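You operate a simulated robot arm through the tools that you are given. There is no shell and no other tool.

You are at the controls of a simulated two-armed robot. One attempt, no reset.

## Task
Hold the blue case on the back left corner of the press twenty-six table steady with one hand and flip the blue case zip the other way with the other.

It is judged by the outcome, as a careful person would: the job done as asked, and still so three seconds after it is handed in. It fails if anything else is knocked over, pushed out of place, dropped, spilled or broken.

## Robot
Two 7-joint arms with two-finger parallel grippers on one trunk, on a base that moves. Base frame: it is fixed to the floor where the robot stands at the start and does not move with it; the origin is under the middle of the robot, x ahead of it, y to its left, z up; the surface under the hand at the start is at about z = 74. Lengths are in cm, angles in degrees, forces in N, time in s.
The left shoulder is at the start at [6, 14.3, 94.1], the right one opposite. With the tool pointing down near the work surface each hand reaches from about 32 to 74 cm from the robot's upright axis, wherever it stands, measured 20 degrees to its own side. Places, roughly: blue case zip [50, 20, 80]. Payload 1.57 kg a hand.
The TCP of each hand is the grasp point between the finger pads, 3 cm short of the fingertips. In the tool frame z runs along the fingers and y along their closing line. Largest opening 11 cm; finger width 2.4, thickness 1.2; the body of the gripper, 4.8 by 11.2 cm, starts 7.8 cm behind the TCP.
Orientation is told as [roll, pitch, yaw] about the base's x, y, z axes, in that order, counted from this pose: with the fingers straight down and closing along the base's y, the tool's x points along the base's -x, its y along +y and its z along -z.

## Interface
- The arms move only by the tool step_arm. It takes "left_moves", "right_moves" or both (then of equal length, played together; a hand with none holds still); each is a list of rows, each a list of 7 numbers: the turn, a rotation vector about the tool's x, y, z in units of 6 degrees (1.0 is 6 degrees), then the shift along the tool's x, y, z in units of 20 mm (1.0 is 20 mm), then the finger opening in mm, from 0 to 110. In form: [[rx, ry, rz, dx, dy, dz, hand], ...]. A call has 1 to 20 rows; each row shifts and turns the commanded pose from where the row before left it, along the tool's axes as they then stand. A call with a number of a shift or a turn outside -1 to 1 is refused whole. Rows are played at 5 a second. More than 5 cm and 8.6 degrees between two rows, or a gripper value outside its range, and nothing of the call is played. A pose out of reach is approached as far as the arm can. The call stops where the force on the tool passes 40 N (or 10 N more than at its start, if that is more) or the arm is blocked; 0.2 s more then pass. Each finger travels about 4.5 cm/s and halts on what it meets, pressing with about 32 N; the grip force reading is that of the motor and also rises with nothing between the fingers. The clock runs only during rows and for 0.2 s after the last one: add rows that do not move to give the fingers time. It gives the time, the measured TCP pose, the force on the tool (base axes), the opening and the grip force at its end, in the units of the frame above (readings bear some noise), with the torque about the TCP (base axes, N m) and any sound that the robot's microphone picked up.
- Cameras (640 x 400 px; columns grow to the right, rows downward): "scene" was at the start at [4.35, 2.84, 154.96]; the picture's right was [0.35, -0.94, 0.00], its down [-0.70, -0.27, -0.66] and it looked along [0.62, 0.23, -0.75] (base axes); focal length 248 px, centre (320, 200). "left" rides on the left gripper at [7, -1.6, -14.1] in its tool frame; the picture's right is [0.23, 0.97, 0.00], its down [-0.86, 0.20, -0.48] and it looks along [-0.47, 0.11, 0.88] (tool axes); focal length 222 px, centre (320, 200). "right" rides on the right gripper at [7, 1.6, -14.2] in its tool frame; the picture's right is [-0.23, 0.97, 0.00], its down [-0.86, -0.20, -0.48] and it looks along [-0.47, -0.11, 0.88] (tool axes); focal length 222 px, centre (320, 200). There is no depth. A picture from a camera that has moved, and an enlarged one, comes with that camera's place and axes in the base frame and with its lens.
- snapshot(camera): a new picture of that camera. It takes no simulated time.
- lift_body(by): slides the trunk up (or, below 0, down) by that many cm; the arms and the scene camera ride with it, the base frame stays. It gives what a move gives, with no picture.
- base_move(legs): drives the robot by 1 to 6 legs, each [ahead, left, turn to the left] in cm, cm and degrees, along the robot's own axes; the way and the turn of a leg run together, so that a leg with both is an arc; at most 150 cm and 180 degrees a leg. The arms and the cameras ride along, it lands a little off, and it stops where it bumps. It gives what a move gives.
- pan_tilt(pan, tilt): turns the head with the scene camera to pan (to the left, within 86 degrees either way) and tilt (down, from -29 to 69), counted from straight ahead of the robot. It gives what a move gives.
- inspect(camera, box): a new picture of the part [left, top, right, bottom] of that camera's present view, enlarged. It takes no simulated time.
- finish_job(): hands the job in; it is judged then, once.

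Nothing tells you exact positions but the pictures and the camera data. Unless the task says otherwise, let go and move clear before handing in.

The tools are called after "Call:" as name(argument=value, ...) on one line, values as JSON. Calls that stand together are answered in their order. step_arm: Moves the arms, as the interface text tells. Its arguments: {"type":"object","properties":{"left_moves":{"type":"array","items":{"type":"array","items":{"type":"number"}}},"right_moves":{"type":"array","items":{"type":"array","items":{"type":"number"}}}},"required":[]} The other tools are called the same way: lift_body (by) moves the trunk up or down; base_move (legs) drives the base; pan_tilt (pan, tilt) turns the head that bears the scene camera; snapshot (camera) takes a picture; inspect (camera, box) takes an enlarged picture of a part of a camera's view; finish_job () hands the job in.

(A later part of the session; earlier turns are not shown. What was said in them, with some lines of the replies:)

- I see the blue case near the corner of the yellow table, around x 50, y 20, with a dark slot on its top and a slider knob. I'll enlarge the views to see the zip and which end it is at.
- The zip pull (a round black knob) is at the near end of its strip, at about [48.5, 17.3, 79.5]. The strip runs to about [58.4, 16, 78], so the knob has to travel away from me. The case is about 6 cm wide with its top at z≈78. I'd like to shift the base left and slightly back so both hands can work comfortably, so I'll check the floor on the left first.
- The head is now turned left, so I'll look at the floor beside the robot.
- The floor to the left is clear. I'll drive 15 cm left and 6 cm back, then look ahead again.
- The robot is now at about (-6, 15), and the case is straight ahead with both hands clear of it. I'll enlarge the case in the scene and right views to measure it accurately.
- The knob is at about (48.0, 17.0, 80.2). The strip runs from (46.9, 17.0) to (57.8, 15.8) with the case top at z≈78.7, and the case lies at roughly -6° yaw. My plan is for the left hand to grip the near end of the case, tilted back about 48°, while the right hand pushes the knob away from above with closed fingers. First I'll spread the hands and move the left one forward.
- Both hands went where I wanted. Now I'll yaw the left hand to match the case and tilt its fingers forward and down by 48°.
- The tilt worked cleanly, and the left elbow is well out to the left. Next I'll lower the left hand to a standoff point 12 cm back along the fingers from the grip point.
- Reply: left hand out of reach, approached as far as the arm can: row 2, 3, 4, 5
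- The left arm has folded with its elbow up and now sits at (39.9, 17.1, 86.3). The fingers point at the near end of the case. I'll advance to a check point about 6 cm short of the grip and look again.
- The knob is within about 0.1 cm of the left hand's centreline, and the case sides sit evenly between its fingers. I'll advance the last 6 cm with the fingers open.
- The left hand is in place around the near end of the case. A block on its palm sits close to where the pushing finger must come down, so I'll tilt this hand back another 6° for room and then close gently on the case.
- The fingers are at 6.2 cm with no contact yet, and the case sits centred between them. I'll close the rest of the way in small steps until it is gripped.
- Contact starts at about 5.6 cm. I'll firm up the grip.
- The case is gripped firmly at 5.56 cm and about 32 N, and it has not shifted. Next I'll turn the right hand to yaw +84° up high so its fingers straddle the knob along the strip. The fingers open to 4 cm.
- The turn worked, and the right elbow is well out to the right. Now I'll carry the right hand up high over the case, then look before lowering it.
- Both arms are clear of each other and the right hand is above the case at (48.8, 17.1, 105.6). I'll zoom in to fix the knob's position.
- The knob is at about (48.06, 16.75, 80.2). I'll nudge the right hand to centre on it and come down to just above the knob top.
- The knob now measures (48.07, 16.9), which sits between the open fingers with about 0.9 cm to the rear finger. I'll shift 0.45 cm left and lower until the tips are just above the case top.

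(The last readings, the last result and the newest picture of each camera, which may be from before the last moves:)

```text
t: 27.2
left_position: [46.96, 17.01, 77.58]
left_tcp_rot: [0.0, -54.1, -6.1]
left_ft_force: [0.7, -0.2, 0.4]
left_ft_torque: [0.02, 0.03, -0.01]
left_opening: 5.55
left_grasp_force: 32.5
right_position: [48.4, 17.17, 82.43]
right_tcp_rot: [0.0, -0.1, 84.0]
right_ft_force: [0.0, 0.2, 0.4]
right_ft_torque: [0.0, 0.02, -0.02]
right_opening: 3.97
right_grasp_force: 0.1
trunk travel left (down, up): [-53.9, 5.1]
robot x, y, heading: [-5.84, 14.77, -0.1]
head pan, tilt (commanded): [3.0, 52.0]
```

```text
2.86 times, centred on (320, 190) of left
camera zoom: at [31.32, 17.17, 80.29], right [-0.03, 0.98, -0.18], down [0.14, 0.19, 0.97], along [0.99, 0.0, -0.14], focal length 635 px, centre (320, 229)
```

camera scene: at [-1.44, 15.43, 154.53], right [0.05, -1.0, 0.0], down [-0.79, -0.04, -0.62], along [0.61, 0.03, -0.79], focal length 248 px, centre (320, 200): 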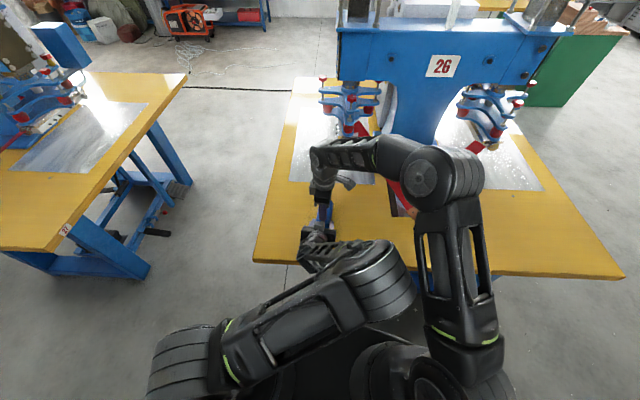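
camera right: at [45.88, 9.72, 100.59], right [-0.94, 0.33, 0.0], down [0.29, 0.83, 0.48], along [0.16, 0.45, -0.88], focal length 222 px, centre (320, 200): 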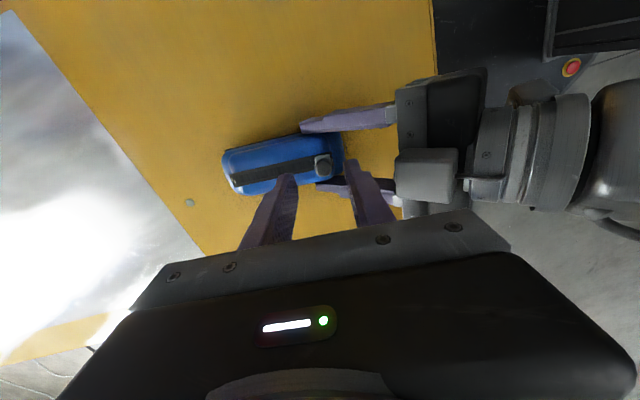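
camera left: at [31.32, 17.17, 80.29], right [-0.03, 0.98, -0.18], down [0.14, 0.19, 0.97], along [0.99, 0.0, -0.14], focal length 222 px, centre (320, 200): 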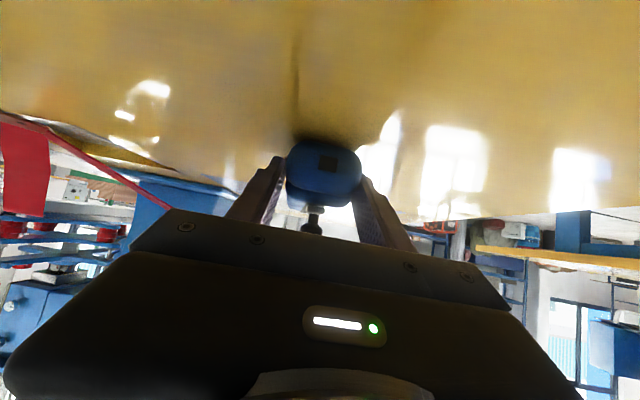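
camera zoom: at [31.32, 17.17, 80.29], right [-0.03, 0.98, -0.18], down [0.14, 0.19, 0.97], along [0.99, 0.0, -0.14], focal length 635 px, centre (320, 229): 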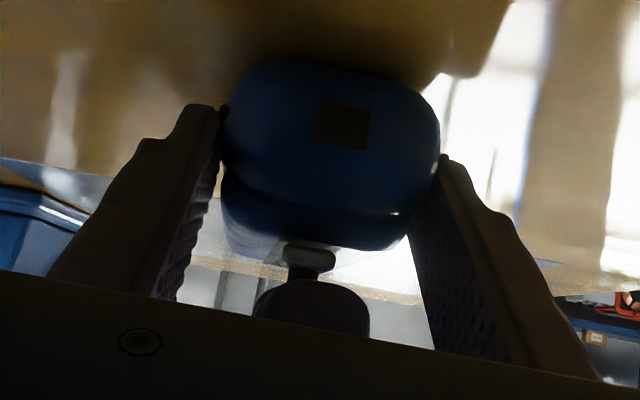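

The fingertips straddle the knob at z≈79.4. The rear finger is about 0.7 cm behind it and the left hand is still gripping at 32 N. I'll start pushing along the strip in small steps and watch the forces.

Call:
step_arm(right_moves=[[0, 0, 0, 0, -0.25, 0, 40], [0, 0, 0, 0, -0.25, 0, 40], [0, 0, 0, 0, -0.25, 0, 40], [0, 0, 0, 0, -0.25, 0, 40], [0, 0, 0, 0, 0, 0, 40]])

Call:
inspect(camera="right", box=[220, 100, 440, 240])

```text
t: 28.4
left_position: [47.0, 16.99, 77.63]
left_tcp_rot: [-0.1, -54.0, -6.1]
left_ft_force: [0.5, -0.6, 0.1]
left_ft_torque: [-0.01, 0.0, -0.02]
left_opening: 5.54
left_grasp_force: 32.0
right_position: [50.5, 16.99, 82.51]
right_tcp_rot: [0.0, -0.1, 83.9]
right_ft_force: [-1.1, 0.6, -0.8]
right_ft_torque: [0.01, 0.02, 0.0]
right_opening: 4.09
right_grasp_force: 0.1
trunk travel left (down, up): [-53.9, 5.1]
robot x, y, heading: [-6.09, 15.01, -0.2]
head pan, tilt (commanded): [3.0, 52.0]
```

```text
2.86 times, centred on (330, 170) of right
camera zoom: at [48.07, 10.13, 96.57], right [-0.94, 0.33, 0.0], down [0.29, 0.83, 0.48], along [0.16, 0.45, -0.88], focal length 635 px, centre (291, 286)
```

zoom: 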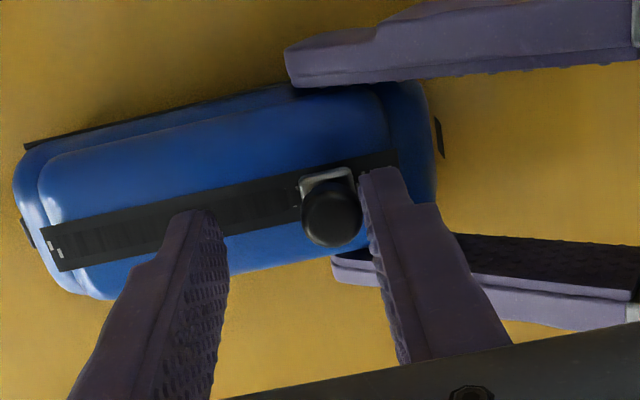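

The knob is sliding, with strip now showing behind the plate and only about 1 N of force. I'll continue pushing along the strip.

Call:
step_arm(right_moves=[[0, 0, 0, 0, -0.35, 0, 40], [0, 0, 0, 0, -0.35, 0, 40], [0, 0, 0, 0, -0.35, 0, 40], [0, 0, 0, 0, -0.35, 0, 40], [0, 0, 0, 0, -0.35, 0, 40], [0, 0, 0, 0, -0.35, 0, 40], [0, 0, 0, 0, -0.35, 0, 40], [0, 0, 0, 0, 0, 0, 40]])

Call:
inspect(camera="right", box=[220, 100, 440, 240])

Call:
snapshot(camera="scene")

```text
t: 30.2
left_position: [46.98, 17.14, 77.57]
left_tcp_rot: [0.0, -54.0, -6.1]
left_ft_force: [1.7, -0.6, 1.1]
left_ft_torque: [0.02, -0.01, 0.0]
left_opening: 5.51
left_grasp_force: 32.3
right_position: [55.23, 16.4, 82.44]
right_tcp_rot: [0.0, -0.1, 84.0]
right_ft_force: [-0.4, -0.4, 0.3]
right_ft_torque: [0.02, -0.01, 0.01]
right_opening: 4.06
right_grasp_force: 0.4
trunk travel left (down, up): [-53.9, 5.1]
robot x, y, heading: [-5.96, 15.05, -0.5]
head pan, tilt (commanded): [3.0, 52.0]
```

```text
2.86 times, centred on (330, 170) of right
camera zoom: at [52.91, 9.56, 96.5], right [-0.94, 0.33, 0.0], down [0.29, 0.83, 0.48], along [0.16, 0.45, -0.88], focal length 635 px, centre (291, 286)
```

zoom: 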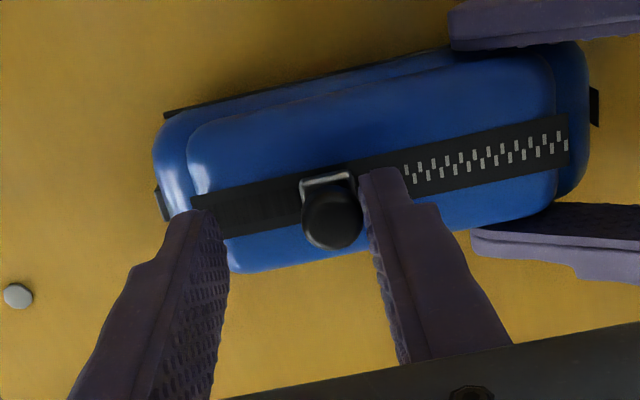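

```text
taken
camera scene: at [-1.44, 15.43, 154.54], right [0.05, -1.0, 0.0], down [-0.79, -0.04, -0.62], along [0.61, 0.03, -0.79], focal length 248 px, centre (320, 200)
```

scene: 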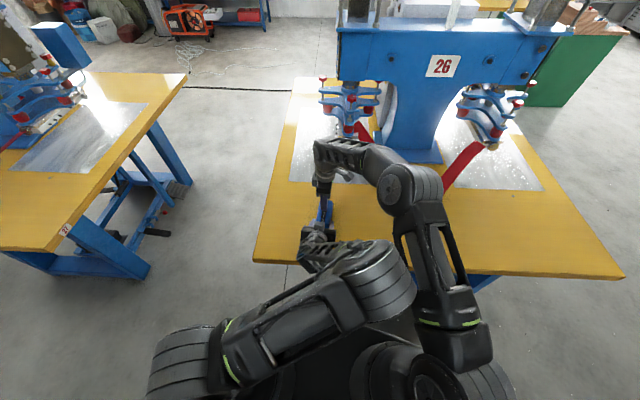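

The zip teeth are showing behind the knob, which is now at x≈54.1 with about 2.5 cm left to go. The right upper arm is getting near the left elbow, so I'll check that gap before continuing.

Call:
inspect(camera="scene", box=[340, 150, 500, 350])

```text
2.00 times, centred on (420, 250) of scene
camera zoom: at [-1.44, 15.43, 154.54], right [0.05, -1.0, 0.0], down [-0.79, -0.04, -0.62], along [0.61, 0.03, -0.79], focal length 495 px, centre (120, 100)
```

zoom: 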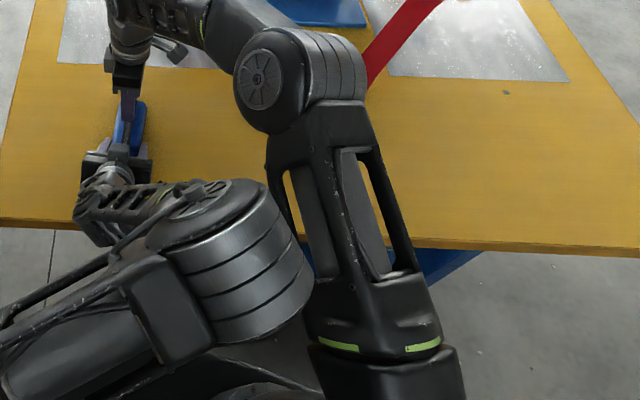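

The left elbow is higher and nearer the camera than the right upper arm, so there is still room between them. I'll push the last 2.5 cm in finer steps toward the end stop.

Call:
step_arm(right_moves=[[0, 0, 0, 0, -0.2, 0, 40], [0, 0, 0, 0, -0.2, 0, 40], [0, 0, 0, 0, -0.2, 0, 40], [0, 0, 0, 0, -0.2, 0, 40], [0, 0, 0, 0, 0, 0, 40]])

Call:
inspect(camera="right", box=[220, 100, 440, 240])

Call:
inspect(camera="scene", box=[340, 150, 500, 350])

```text
t: 31.4
left_position: [46.95, 17.04, 77.6]
left_tcp_rot: [0.0, -54.0, -6.0]
left_ft_force: [0.3, 0.0, 0.1]
left_ft_torque: [0.0, -0.05, -0.03]
left_opening: 5.56
left_grasp_force: 31.5
right_position: [56.83, 16.3, 82.47]
right_tcp_rot: [-0.2, -0.1, 84.1]
right_ft_force: [-0.3, -0.5, 0.5]
right_ft_torque: [0.01, 0.0, -0.03]
right_opening: 4.02
right_grasp_force: 0.4
trunk travel left (down, up): [-53.9, 5.1]
robot x, y, heading: [-5.92, 14.72, -0.3]
head pan, tilt (commanded): [3.0, 52.0]
```

```text
2.86 times, centred on (330, 170) of right
camera zoom: at [54.47, 9.39, 96.57], right [-0.94, 0.33, 0.0], down [0.29, 0.83, 0.48], along [0.16, 0.45, -0.88], focal length 635 px, centre (291, 286)
```

zoom: 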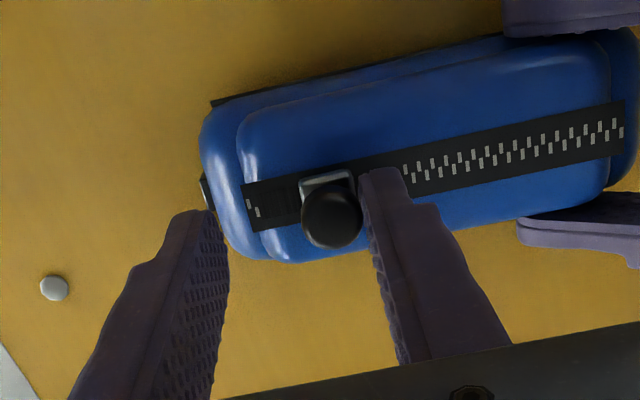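

```text
2.00 times, centred on (420, 250) of scene
camera zoom: at [-1.44, 15.42, 154.54], right [0.05, -1.0, 0.0], down [-0.79, -0.04, -0.62], along [0.61, 0.03, -0.79], focal length 495 px, centre (120, 100)
```

zoom: 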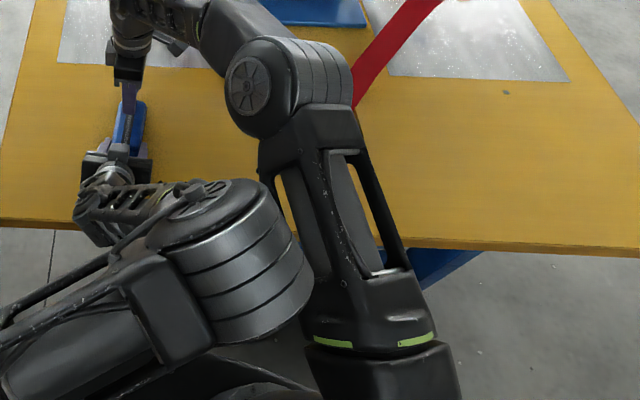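

About 1.5 cm of strip is left ahead of the plate and there is still no resistance. I'll keep pushing in small steps until I feel the end stop.

Call:
step_arm(right_moves=[[0, 0, 0, 0, -0.15, 0, 40], [0, 0, 0, 0, -0.15, 0, 40], [0, 0, 0, 0, -0.15, 0, 40], [0, 0, 0, 0, -0.1, 0, 40], [0, 0, 0, 0, 0, 0, 40]])

Call:
inspect(camera="right", box=[220, 100, 440, 240])

```text
t: 32.6
left_position: [46.98, 17.15, 77.58]
left_tcp_rot: [0.0, -54.1, -6.1]
left_ft_force: [1.1, -0.2, 0.3]
left_ft_torque: [0.02, -0.02, -0.02]
left_opening: 5.55
left_grasp_force: 31.8
right_position: [57.94, 16.09, 82.38]
right_tcp_rot: [0.0, 0.0, 84.0]
right_ft_force: [-0.1, 0.8, 0.2]
right_ft_torque: [-0.01, 0.0, -0.01]
right_opening: 4.06
right_grasp_force: 0.4
trunk travel left (down, up): [-53.9, 5.1]
robot x, y, heading: [-6.12, 15.06, -0.4]
head pan, tilt (commanded): [3.0, 52.0]
```

```text
2.86 times, centred on (330, 170) of right
camera zoom: at [55.51, 9.29, 96.54], right [-0.94, 0.33, 0.0], down [0.29, 0.83, 0.48], along [0.16, 0.45, -0.88], focal length 635 px, centre (291, 286)
```

zoom: 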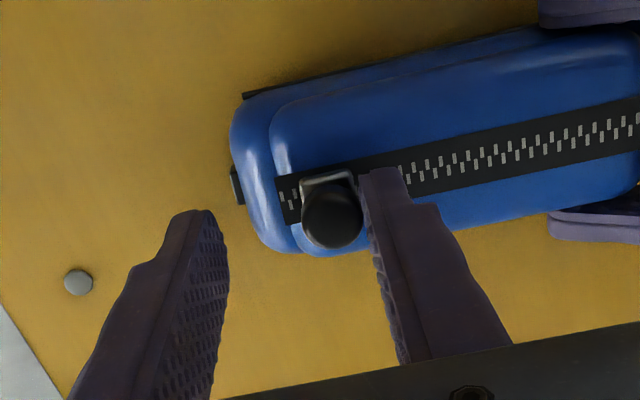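

About 0.6 cm is left. I'll nudge it in 2 mm steps.

Call:
step_arm(right_moves=[[0, 0, 0, 0, -0.1, 0, 40], [0, 0, 0, 0, -0.1, 0, 40], [0, 0, 0, 0, -0.08, 0, 40], [0, 0, 0, 0, 0, 0, 40]])

Call:
inspect(camera="right", box=[220, 100, 440, 240])

```text
t: 33.6
left_position: [46.92, 17.12, 77.6]
left_tcp_rot: [0.0, -54.1, -6.2]
left_ft_force: [1.0, -0.7, 0.1]
left_ft_torque: [0.01, 0.07, 0.0]
left_opening: 5.55
left_grasp_force: 32.2
right_position: [58.41, 16.11, 82.51]
right_tcp_rot: [0.0, -0.2, 84.1]
right_ft_force: [-1.0, -0.1, 1.3]
right_ft_torque: [0.04, 0.03, 0.02]
right_opening: 4.16
right_grasp_force: 1.0
trunk travel left (down, up): [-53.9, 5.1]
robot x, y, heading: [-5.88, 14.78, -0.3]
head pan, tilt (commanded): [3.0, 52.0]
```

```text
2.86 times, centred on (330, 170) of right
camera zoom: at [56.07, 9.25, 96.56], right [-0.94, 0.33, 0.0], down [0.29, 0.83, 0.48], along [0.16, 0.45, -0.88], focal length 635 px, centre (291, 286)
```

zoom: 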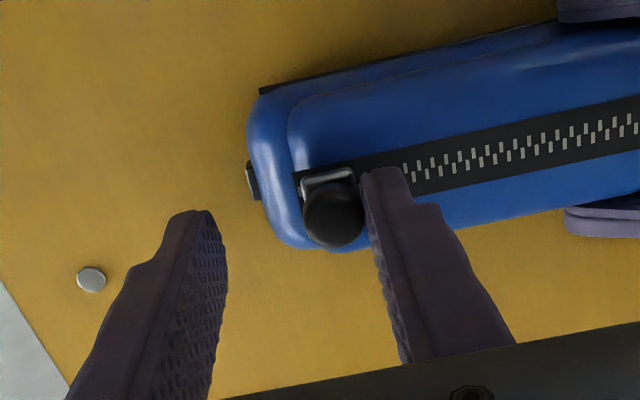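

The plate now looks flush with the far end of the strip, and the rear finger is starting to be pushed back, which suggests the end stop. I'll give one slightly firmer nudge to confirm.

Call:
step_arm(right_moves=[[0, 0, 0, 0, -0.07, 0, 40], [0, 0, 0, 0, -0.07, 0, 40], [0, 0, 0, 0, 0, 0, 40]])

Call:
inspect(camera="right", box=[220, 100, 440, 240])

```text
t: 34.4
left_position: [46.92, 16.93, 77.58]
left_tcp_rot: [0.0, -53.9, -6.1]
left_ft_force: [7.2, -1.2, -1.0]
left_ft_torque: [0.04, 0.37, -0.03]
left_opening: 5.54
left_grasp_force: 32.1
right_position: [58.7, 16.03, 82.51]
right_tcp_rot: [0.0, -0.1, 83.9]
right_ft_force: [-6.6, 1.0, 1.5]
right_ft_torque: [0.03, 0.19, -0.01]
right_opening: 4.61
right_grasp_force: 3.1
trunk travel left (down, up): [-53.9, 5.1]
robot x, y, heading: [-6.24, 14.83, -0.1]
head pan, tilt (commanded): [3.0, 52.0]
```

```text
2.86 times, centred on (330, 170) of right
camera zoom: at [56.38, 9.2, 96.52], right [-0.94, 0.33, 0.0], down [0.29, 0.83, 0.48], along [0.16, 0.45, -0.88], focal length 635 px, centre (291, 286)
```

zoom: 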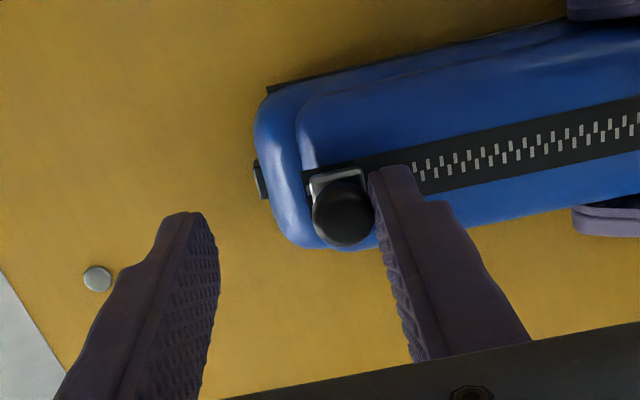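

The end stop is confirmed: the reaction is about 6.6 N, the left hand took the load and the case stayed put. I'll back the right finger off the knob by 6 mm and lift straight up.

Call:
step_arm(right_moves=[[0, 0, 0, 0, 0.15, 0, 46], [0, 0, 0, 0, 0.2, 0, 46], [0, 0, 0, 0, 0, 0, 46], [0, 0, 0, 0, 0, -0.5, 46], [0, 0, 0, 0, 0, -0.8, 46], [0, 0, 0, 0, 0, -0.9, 46], [0, 0, 0, 0, 0, -0.9, 46], [0, 0, 0, 0, 0, -0.9, 46], [0, 0, 0, 0, 0, -0.9, 46], [0, 0, 0, 0, 0, -0.9, 46], [0, 0, 0, 0, 0, -0.9, 46], [0, 0, 0, 0, 0, -0.9, 46], [0, 0, 0, 0, 0, -0.9, 46], [0, 0, 0, 0, 0, -0.9, 46]])

Call:
snapshot(camera="scene")

Call:
snapshot(camera="right")

```text
t: 37.6
left_position: [47.05, 17.85, 77.74]
left_tcp_rot: [0.3, -53.9, -5.4]
left_ft_force: [-0.1, 1.4, 3.1]
left_ft_torque: [0.1, 0.08, 0.03]
left_opening: 5.57
left_grasp_force: 31.7
right_position: [59.92, 8.85, 95.29]
right_tcp_rot: [1.3, -0.5, 76.8]
right_ft_force: [-0.3, -0.3, -0.5]
right_ft_torque: [0.04, -0.02, 0.02]
right_opening: 4.6
right_grasp_force: 0.0
right hand out of reach, approached as far as the arm can: row 12, 13, 14
trunk travel left (down, up): [-53.9, 5.1]
robot x, y, heading: [-6.07, 15.2, -0.1]
head pan, tilt (commanded): [3.0, 52.0]
stopped in row 14 (right hand): the arm was blocked; the commanded pose is now the measured one
```

```text
taken
camera scene: at [-1.45, 15.38, 154.51], right [0.05, -1.0, 0.0], down [-0.79, -0.04, -0.62], along [0.61, 0.03, -0.79], focal length 248 px, centre (320, 200)
```

scene: 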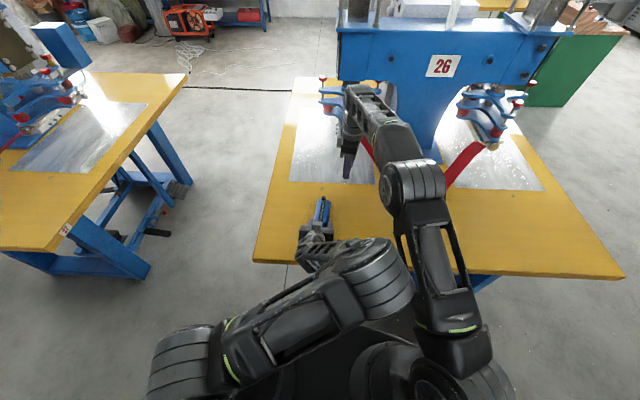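

```text
taken
camera right: at [56.95, 2.14, 109.43], right [-0.9, 0.44, 0.02], down [0.4, 0.78, 0.48], along [0.19, 0.44, -0.88], focal length 222 px, centre (320, 200)
```

right: 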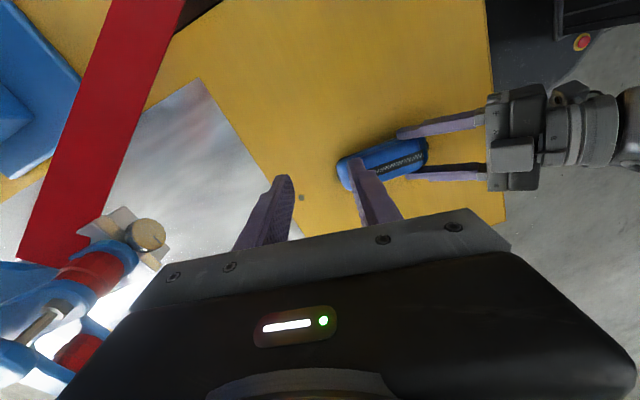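

The zip end is done, but while lifting, the right upper arm met the left elbow and nudged the left hand about 0.9 cm. The right hand is at (59.9, 8.9, 95.3), clear of the press. I'll bring it gently back and to the right to free the contact, and check that the left hand returns.

Call:
step_arm(right_moves=[[0, 0, 0, 0.35, 0.17, 0, 46], [0, 0, 0, 0.5, 0.25, 0, 46], [0, 0, 0, 0.6, 0.3, 0, 46]])

Call:
inspect(camera="scene", box=[340, 150, 500, 350])

```text
t: 38.4
left_position: [47.01, 17.95, 77.72]
left_tcp_rot: [0.4, -53.9, -5.5]
left_ft_force: [0.7, -0.5, 7.8]
left_ft_torque: [-0.07, 0.06, 0.16]
left_opening: 5.53
left_grasp_force: 31.8
right_position: [57.55, 6.7, 95.29]
right_tcp_rot: [1.3, -0.4, 77.2]
right_ft_force: [-0.4, 0.7, 0.6]
right_ft_torque: [0.0, 0.0, -0.02]
right_opening: 4.6
right_grasp_force: 0.1
trunk travel left (down, up): [-53.9, 5.1]
robot x, y, heading: [-6.35, 14.48, -0.2]
head pan, tilt (commanded): [3.0, 52.0]
```

```text
2.00 times, centred on (420, 250) of scene
camera zoom: at [-1.48, 15.41, 154.54], right [0.05, -1.0, 0.0], down [-0.79, -0.04, -0.62], along [0.61, 0.03, -0.79], focal length 495 px, centre (120, 100)
```

zoom: 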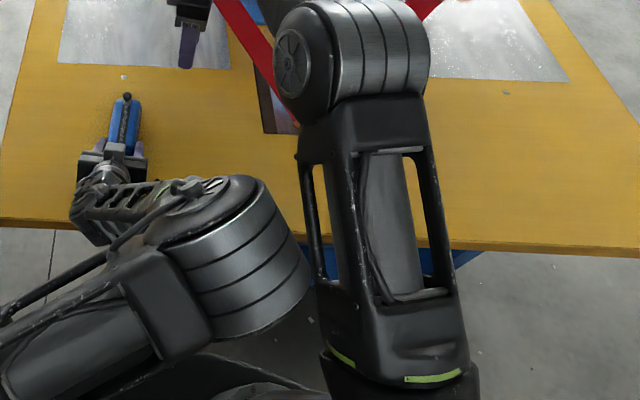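

The arms are separating, but the left hand stayed about 0.9 cm to the left, with a light vertical load on it. I'll take the right arm fully clear first and then deal with the left hand.

Call:
step_arm(right_moves=[[0, 0, 0, 0.7, 0.3, 0, 46], [0, 0, 0, 0.85, 0.37, -0.1, 46], [0, 0, 0, 0.85, 0.37, -0.2, 46], [0, 0, 0, 0.85, 0.37, -0.2, 46], [0, 0, 0, 0.85, 0.37, -0.2, 46], [0, 0, 0, 0.85, 0.37, -0.2, 46], [0, 0, 0, 0.85, 0.37, -0.2, 46], [0, 0, 0, 0.85, 0.37, -0.2, 46], [0, 0, 0, 0.85, 0.37, -0.2, 46], [0, 0, 0, 0.85, 0.37, -0.2, 46]])

Call:
snapshot(camera="scene")

Call:
snapshot(camera="right")

Call:
snapshot(camera="left")

```text
t: 40.6
left_position: [46.93, 17.84, 77.57]
left_tcp_rot: [0.2, -53.9, -5.5]
left_ft_force: [-1.6, 1.6, 9.3]
left_ft_torque: [0.03, -0.02, 0.18]
left_opening: 5.54
left_grasp_force: 32.3
right_position: [46.88, -8.22, 98.9]
right_tcp_rot: [1.4, -0.4, 77.1]
right_ft_force: [0.0, -1.0, -0.1]
right_ft_torque: [0.03, 0.03, 0.01]
right_opening: 4.57
right_grasp_force: 0.0
trunk travel left (down, up): [-53.9, 5.1]
robot x, y, heading: [-6.16, 14.94, -0.1]
head pan, tilt (commanded): [3.0, 52.0]
```

```text
taken
camera scene: at [-1.53, 15.43, 154.54], right [0.05, -1.0, 0.0], down [-0.79, -0.04, -0.62], along [0.62, 0.03, -0.79], focal length 248 px, centre (320, 200)
```

scene: 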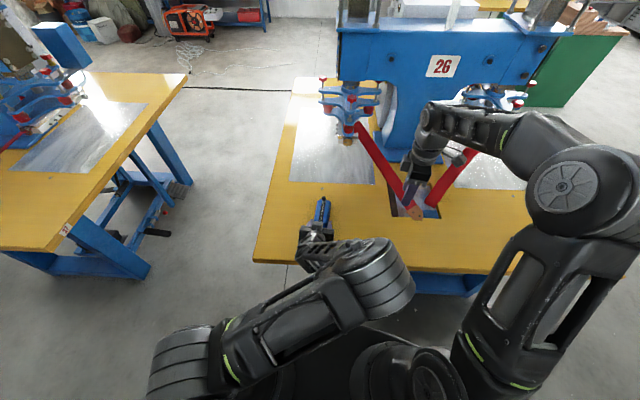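

```text
taken
camera right: at [43.97, -14.81, 113.0], right [-0.9, 0.44, 0.02], down [0.4, 0.78, 0.48], along [0.19, 0.44, -0.88], focal length 222 px, centre (320, 200)
```

right: 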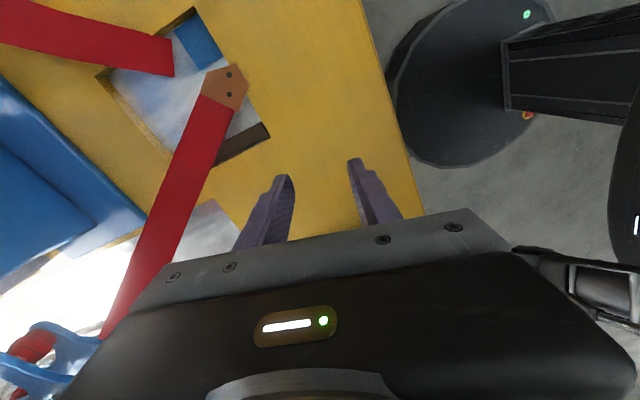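

```text
taken
camera left: at [31.38, 17.71, 80.28], right [-0.04, 0.98, -0.18], down [0.13, 0.18, 0.97], along [0.99, 0.02, -0.14], focal length 222 px, centre (320, 200)
```

left: 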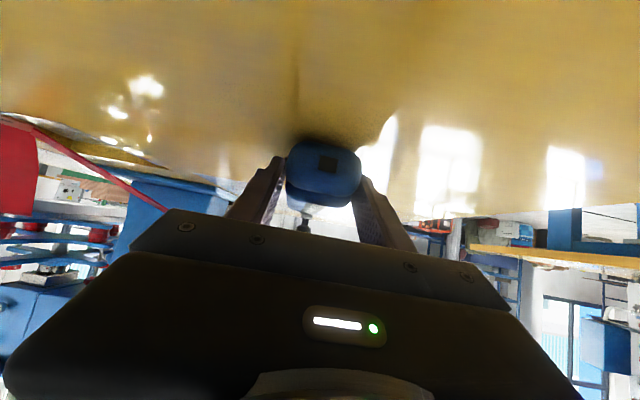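

The right hand is clear. Next I'll use the left grip to slide the case back the roughly 0.75 cm it was nudged, undo the small yaw and roll, and relieve the downward load before releasing.

Call:
step_arm(left_moves=[[0.04, 0, 0.007, -0.01, -0.12, -0.01, 30], [0.04, 0, 0.006, -0.01, -0.13, -0.01, 30], [0.03, 0, 0.006, -0.01, -0.13, -0.01, 30], [0, 0, 0, 0, 0, 0, 30]])

Call:
snapshot(camera="left")

Call:
inspect(camera="scene", box=[270, 180, 390, 260])

```text
t: 41.6
left_position: [46.97, 17.08, 77.6]
left_tcp_rot: [0.0, -53.8, -5.8]
left_ft_force: [0.6, -0.2, 0.1]
left_ft_torque: [0.02, 0.08, 0.0]
left_opening: 5.55
left_grasp_force: 31.6
right_position: [46.87, -8.18, 98.92]
right_tcp_rot: [1.4, -0.4, 77.2]
right_ft_force: [-0.1, 0.3, 0.1]
right_ft_torque: [0.02, 0.0, -0.04]
right_opening: 4.61
right_grasp_force: 0.1
trunk travel left (down, up): [-53.9, 5.1]
robot x, y, heading: [-6.26, 14.9, 0.2]
head pan, tilt (commanded): [3.0, 52.0]
```

```text
taken
camera left: at [31.33, 17.1, 80.41], right [-0.03, 0.98, -0.18], down [0.14, 0.19, 0.97], along [0.99, 0.01, -0.14], focal length 222 px, centre (320, 200)
```

left: 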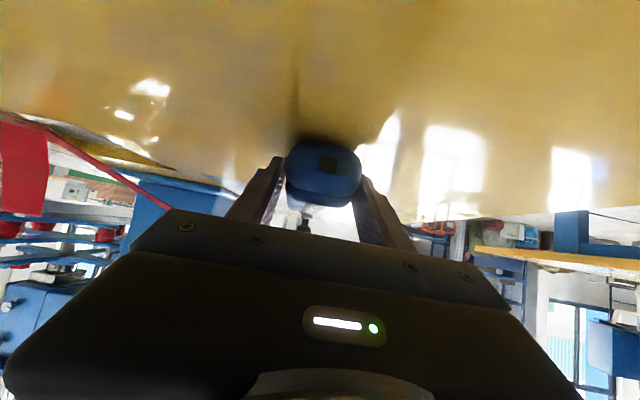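

```text
5.00 times, centred on (330, 220) of scene
camera zoom: at [-1.43, 15.43, 154.53], right [0.05, -1.0, 0.0], down [-0.79, -0.04, -0.62], along [0.61, 0.03, -0.79], focal length 1237 px, centre (270, 100)
```

zoom: 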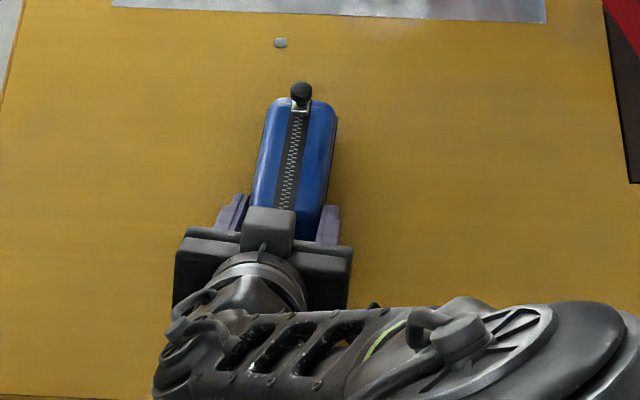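

The case is back where it was, the load on the hand is zero and the zip pull is at the far end with the teeth showing. I'll open the left hand and check that nothing moves.

Call:
step_arm(left_moves=[[0, 0, 0, 0, 0, 0, 54], [0, 0, 0, 0, 0, 0, 60], [0, 0, 0, 0, 0, 0, 70], [0, 0, 0, 0, 0, 0, 85], [0, 0, 0, 0, 0, 0, 100], [0, 0, 0, 0, 0, 0, 100], [0, 0, 0, 0, 0, 0, 100]])

Call:
snapshot(camera="left")

Call:
inspect(camera="scene", box=[270, 180, 390, 260])

```text
t: 43.2
left_position: [47.02, 16.93, 77.75]
left_tcp_rot: [-0.2, -54.0, -5.7]
left_ft_force: [-0.1, 0.1, 1.1]
left_ft_torque: [0.0, -0.04, 0.03]
left_opening: 10.0
left_grasp_force: 0.1
right_position: [46.88, -8.04, 98.81]
right_tcp_rot: [1.4, -0.4, 77.1]
right_ft_force: [0.9, -0.2, 0.3]
right_ft_torque: [0.0, -0.01, -0.01]
right_opening: 4.58
right_grasp_force: 0.0
trunk travel left (down, up): [-53.9, 5.1]
robot x, y, heading: [-6.01, 15.15, 0.2]
head pan, tilt (commanded): [3.0, 52.0]
```

```text
taken
camera left: at [31.35, 17.12, 80.43], right [-0.03, 0.98, -0.18], down [0.14, 0.19, 0.97], along [0.99, 0.01, -0.14], focal length 222 px, centre (320, 200)
```

left: 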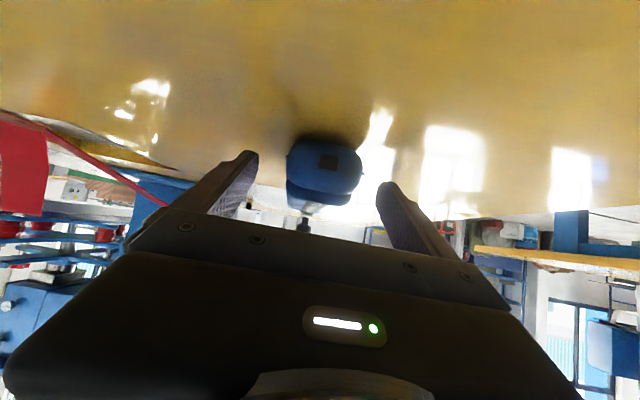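

```text
5.00 times, centred on (330, 220) of scene
camera zoom: at [-1.43, 15.43, 154.54], right [0.05, -1.0, 0.0], down [-0.79, -0.04, -0.62], along [0.61, 0.03, -0.79], focal length 1237 px, centre (270, 100)
```

zoom: 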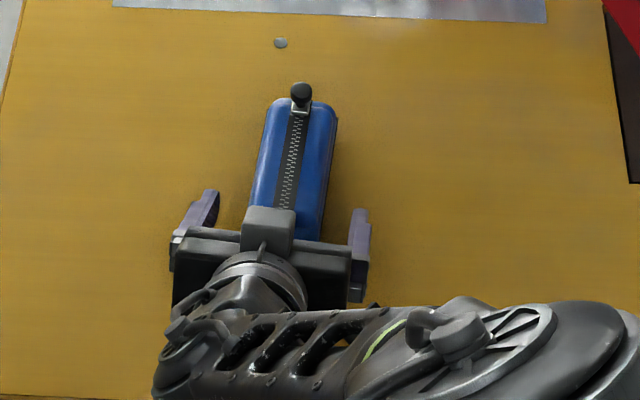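

The hand is open and the case hasn't moved. I'll draw the left hand straight back along its fingers the way it came in.

Call:
step_arm(left_moves=[[0, 0, 0, 0, 0, -0.3, 100], [0, 0, 0, 0, 0, -0.5, 100], [0, 0, 0, 0, 0, -0.6, 100], [0, 0, 0, 0, 0, -0.6, 100], [0, 0, 0, 0, 0, -0.6, 100], [0, 0, 0, 0, 0, -0.6, 100], [0, 0, 0, 0, 0, 0, 100]])

Call:
snapshot(camera="scene")

Call:
snapshot(camera="left")

```text
t: 44.8
left_position: [41.92, 17.63, 81.48]
left_tcp_rot: [-0.2, -53.9, -5.8]
left_ft_force: [0.7, 0.0, 0.5]
left_ft_torque: [-0.01, -0.04, -0.02]
left_opening: 10.02
left_grasp_force: 0.0
right_position: [46.85, -8.0, 98.84]
right_tcp_rot: [1.4, -0.4, 77.1]
right_ft_force: [0.2, 0.8, 0.5]
right_ft_torque: [0.0, 0.03, 0.05]
right_opening: 4.61
right_grasp_force: 0.1
trunk travel left (down, up): [-53.9, 5.1]
robot x, y, heading: [-5.98, 15.12, 0.1]
head pan, tilt (commanded): [3.0, 52.0]
```

```text
taken
camera scene: at [-1.42, 15.43, 154.53], right [0.05, -1.0, 0.0], down [-0.79, -0.04, -0.62], along [0.61, 0.03, -0.79], focal length 248 px, centre (320, 200)
```

scene: 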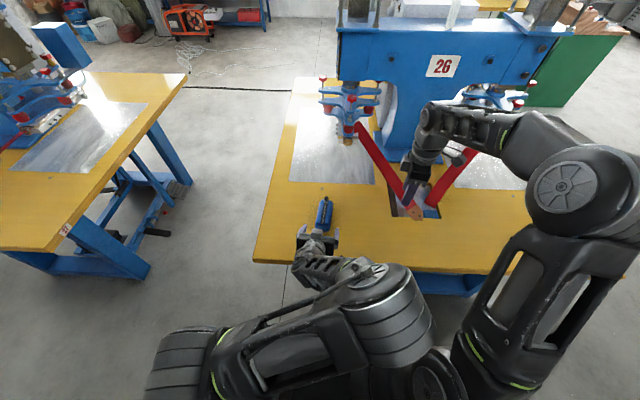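

```text
taken
camera left: at [26.22, 17.64, 84.19], right [-0.03, 0.98, -0.19], down [0.14, 0.19, 0.97], along [0.99, 0.01, -0.14], focal length 222 px, centre (320, 200)
```

left: 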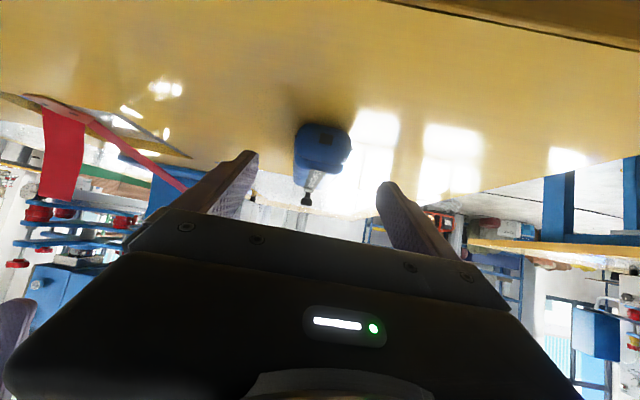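

The left hand is off the case. Raising the trunk by 5 cm lifts both hands straight up without changing how the arms sit, so I'll use that to get well clear.

Call:
lift_body(by=5)

Call:
snapshot(camera="scene")

Call:
inspect(camera="scene", box=[280, 180, 380, 260])

```text
t: 45.7
left_position: [41.91, 17.6, 86.59]
left_tcp_rot: [0.0, -53.9, -5.7]
left_ft_force: [0.2, 1.1, 0.0]
left_ft_torque: [0.03, 0.0, 0.0]
left_opening: 9.99
left_grasp_force: 0.1
right_position: [46.87, -8.1, 103.81]
right_tcp_rot: [1.4, -0.4, 77.1]
right_ft_force: [-0.5, 0.9, -0.2]
right_ft_torque: [0.03, 0.01, 0.01]
right_opening: 4.58
right_grasp_force: 0.0
trunk travel left (down, up): [-58.9, 0.1]
robot x, y, heading: [-6.02, 14.98, 0.2]
head pan, tilt (commanded): [3.0, 52.0]
```

```text
taken
camera scene: at [-1.41, 15.42, 159.53], right [0.05, -1.0, 0.0], down [-0.79, -0.04, -0.62], along [0.61, 0.03, -0.79], focal length 248 px, centre (320, 200)
```

scene: 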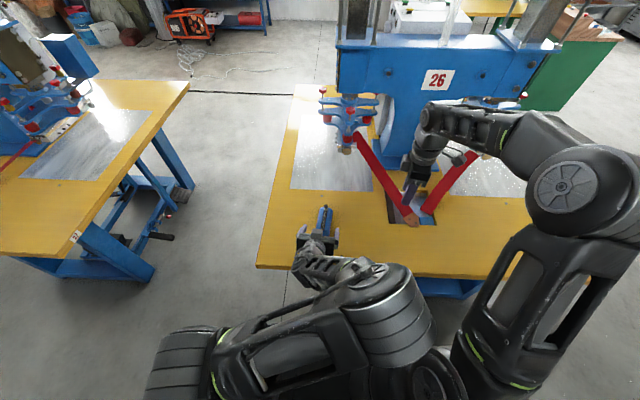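

```text
5.00 times, centred on (330, 220) of scene
camera zoom: at [-1.41, 15.42, 159.53], right [0.05, -1.0, 0.0], down [-0.79, -0.04, -0.62], along [0.61, 0.03, -0.79], focal length 1237 px, centre (270, 100)
```

zoom: 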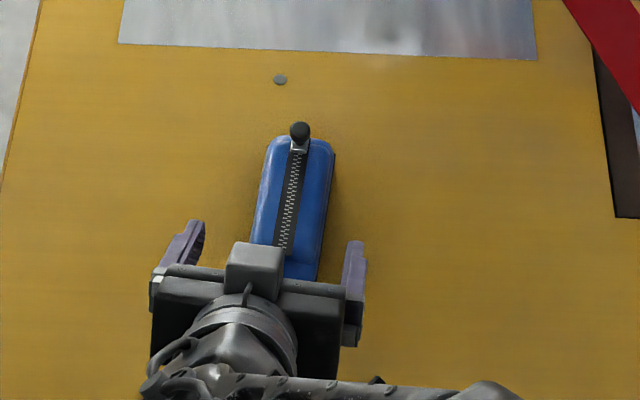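

The zip pull is at the far end of its strip with the closed teeth showing behind it. The case is back in its original place, both hands are open and clear, and nothing else on the table has moved. I'll hand the job in.

Call:
finish_job()

```text
The job is handed in.
```

The blue case's zip is now flipped to the other end. The pull slid from the near end of its strip to the far end, where I felt it reach the stop. The left hand held the case while the right hand pushed.

**Slip while lifting away:** my right arm met my left elbow, which pushed the left hand and the case about 0.8 cm to the side. I slid the case back to where it had been before letting go. Its final position looks the same as before in the camera view.

Both hands are off the case and clear of it, and I saw nothing else on the table moved. The job is handed in, but I haven't been told whether it passed.
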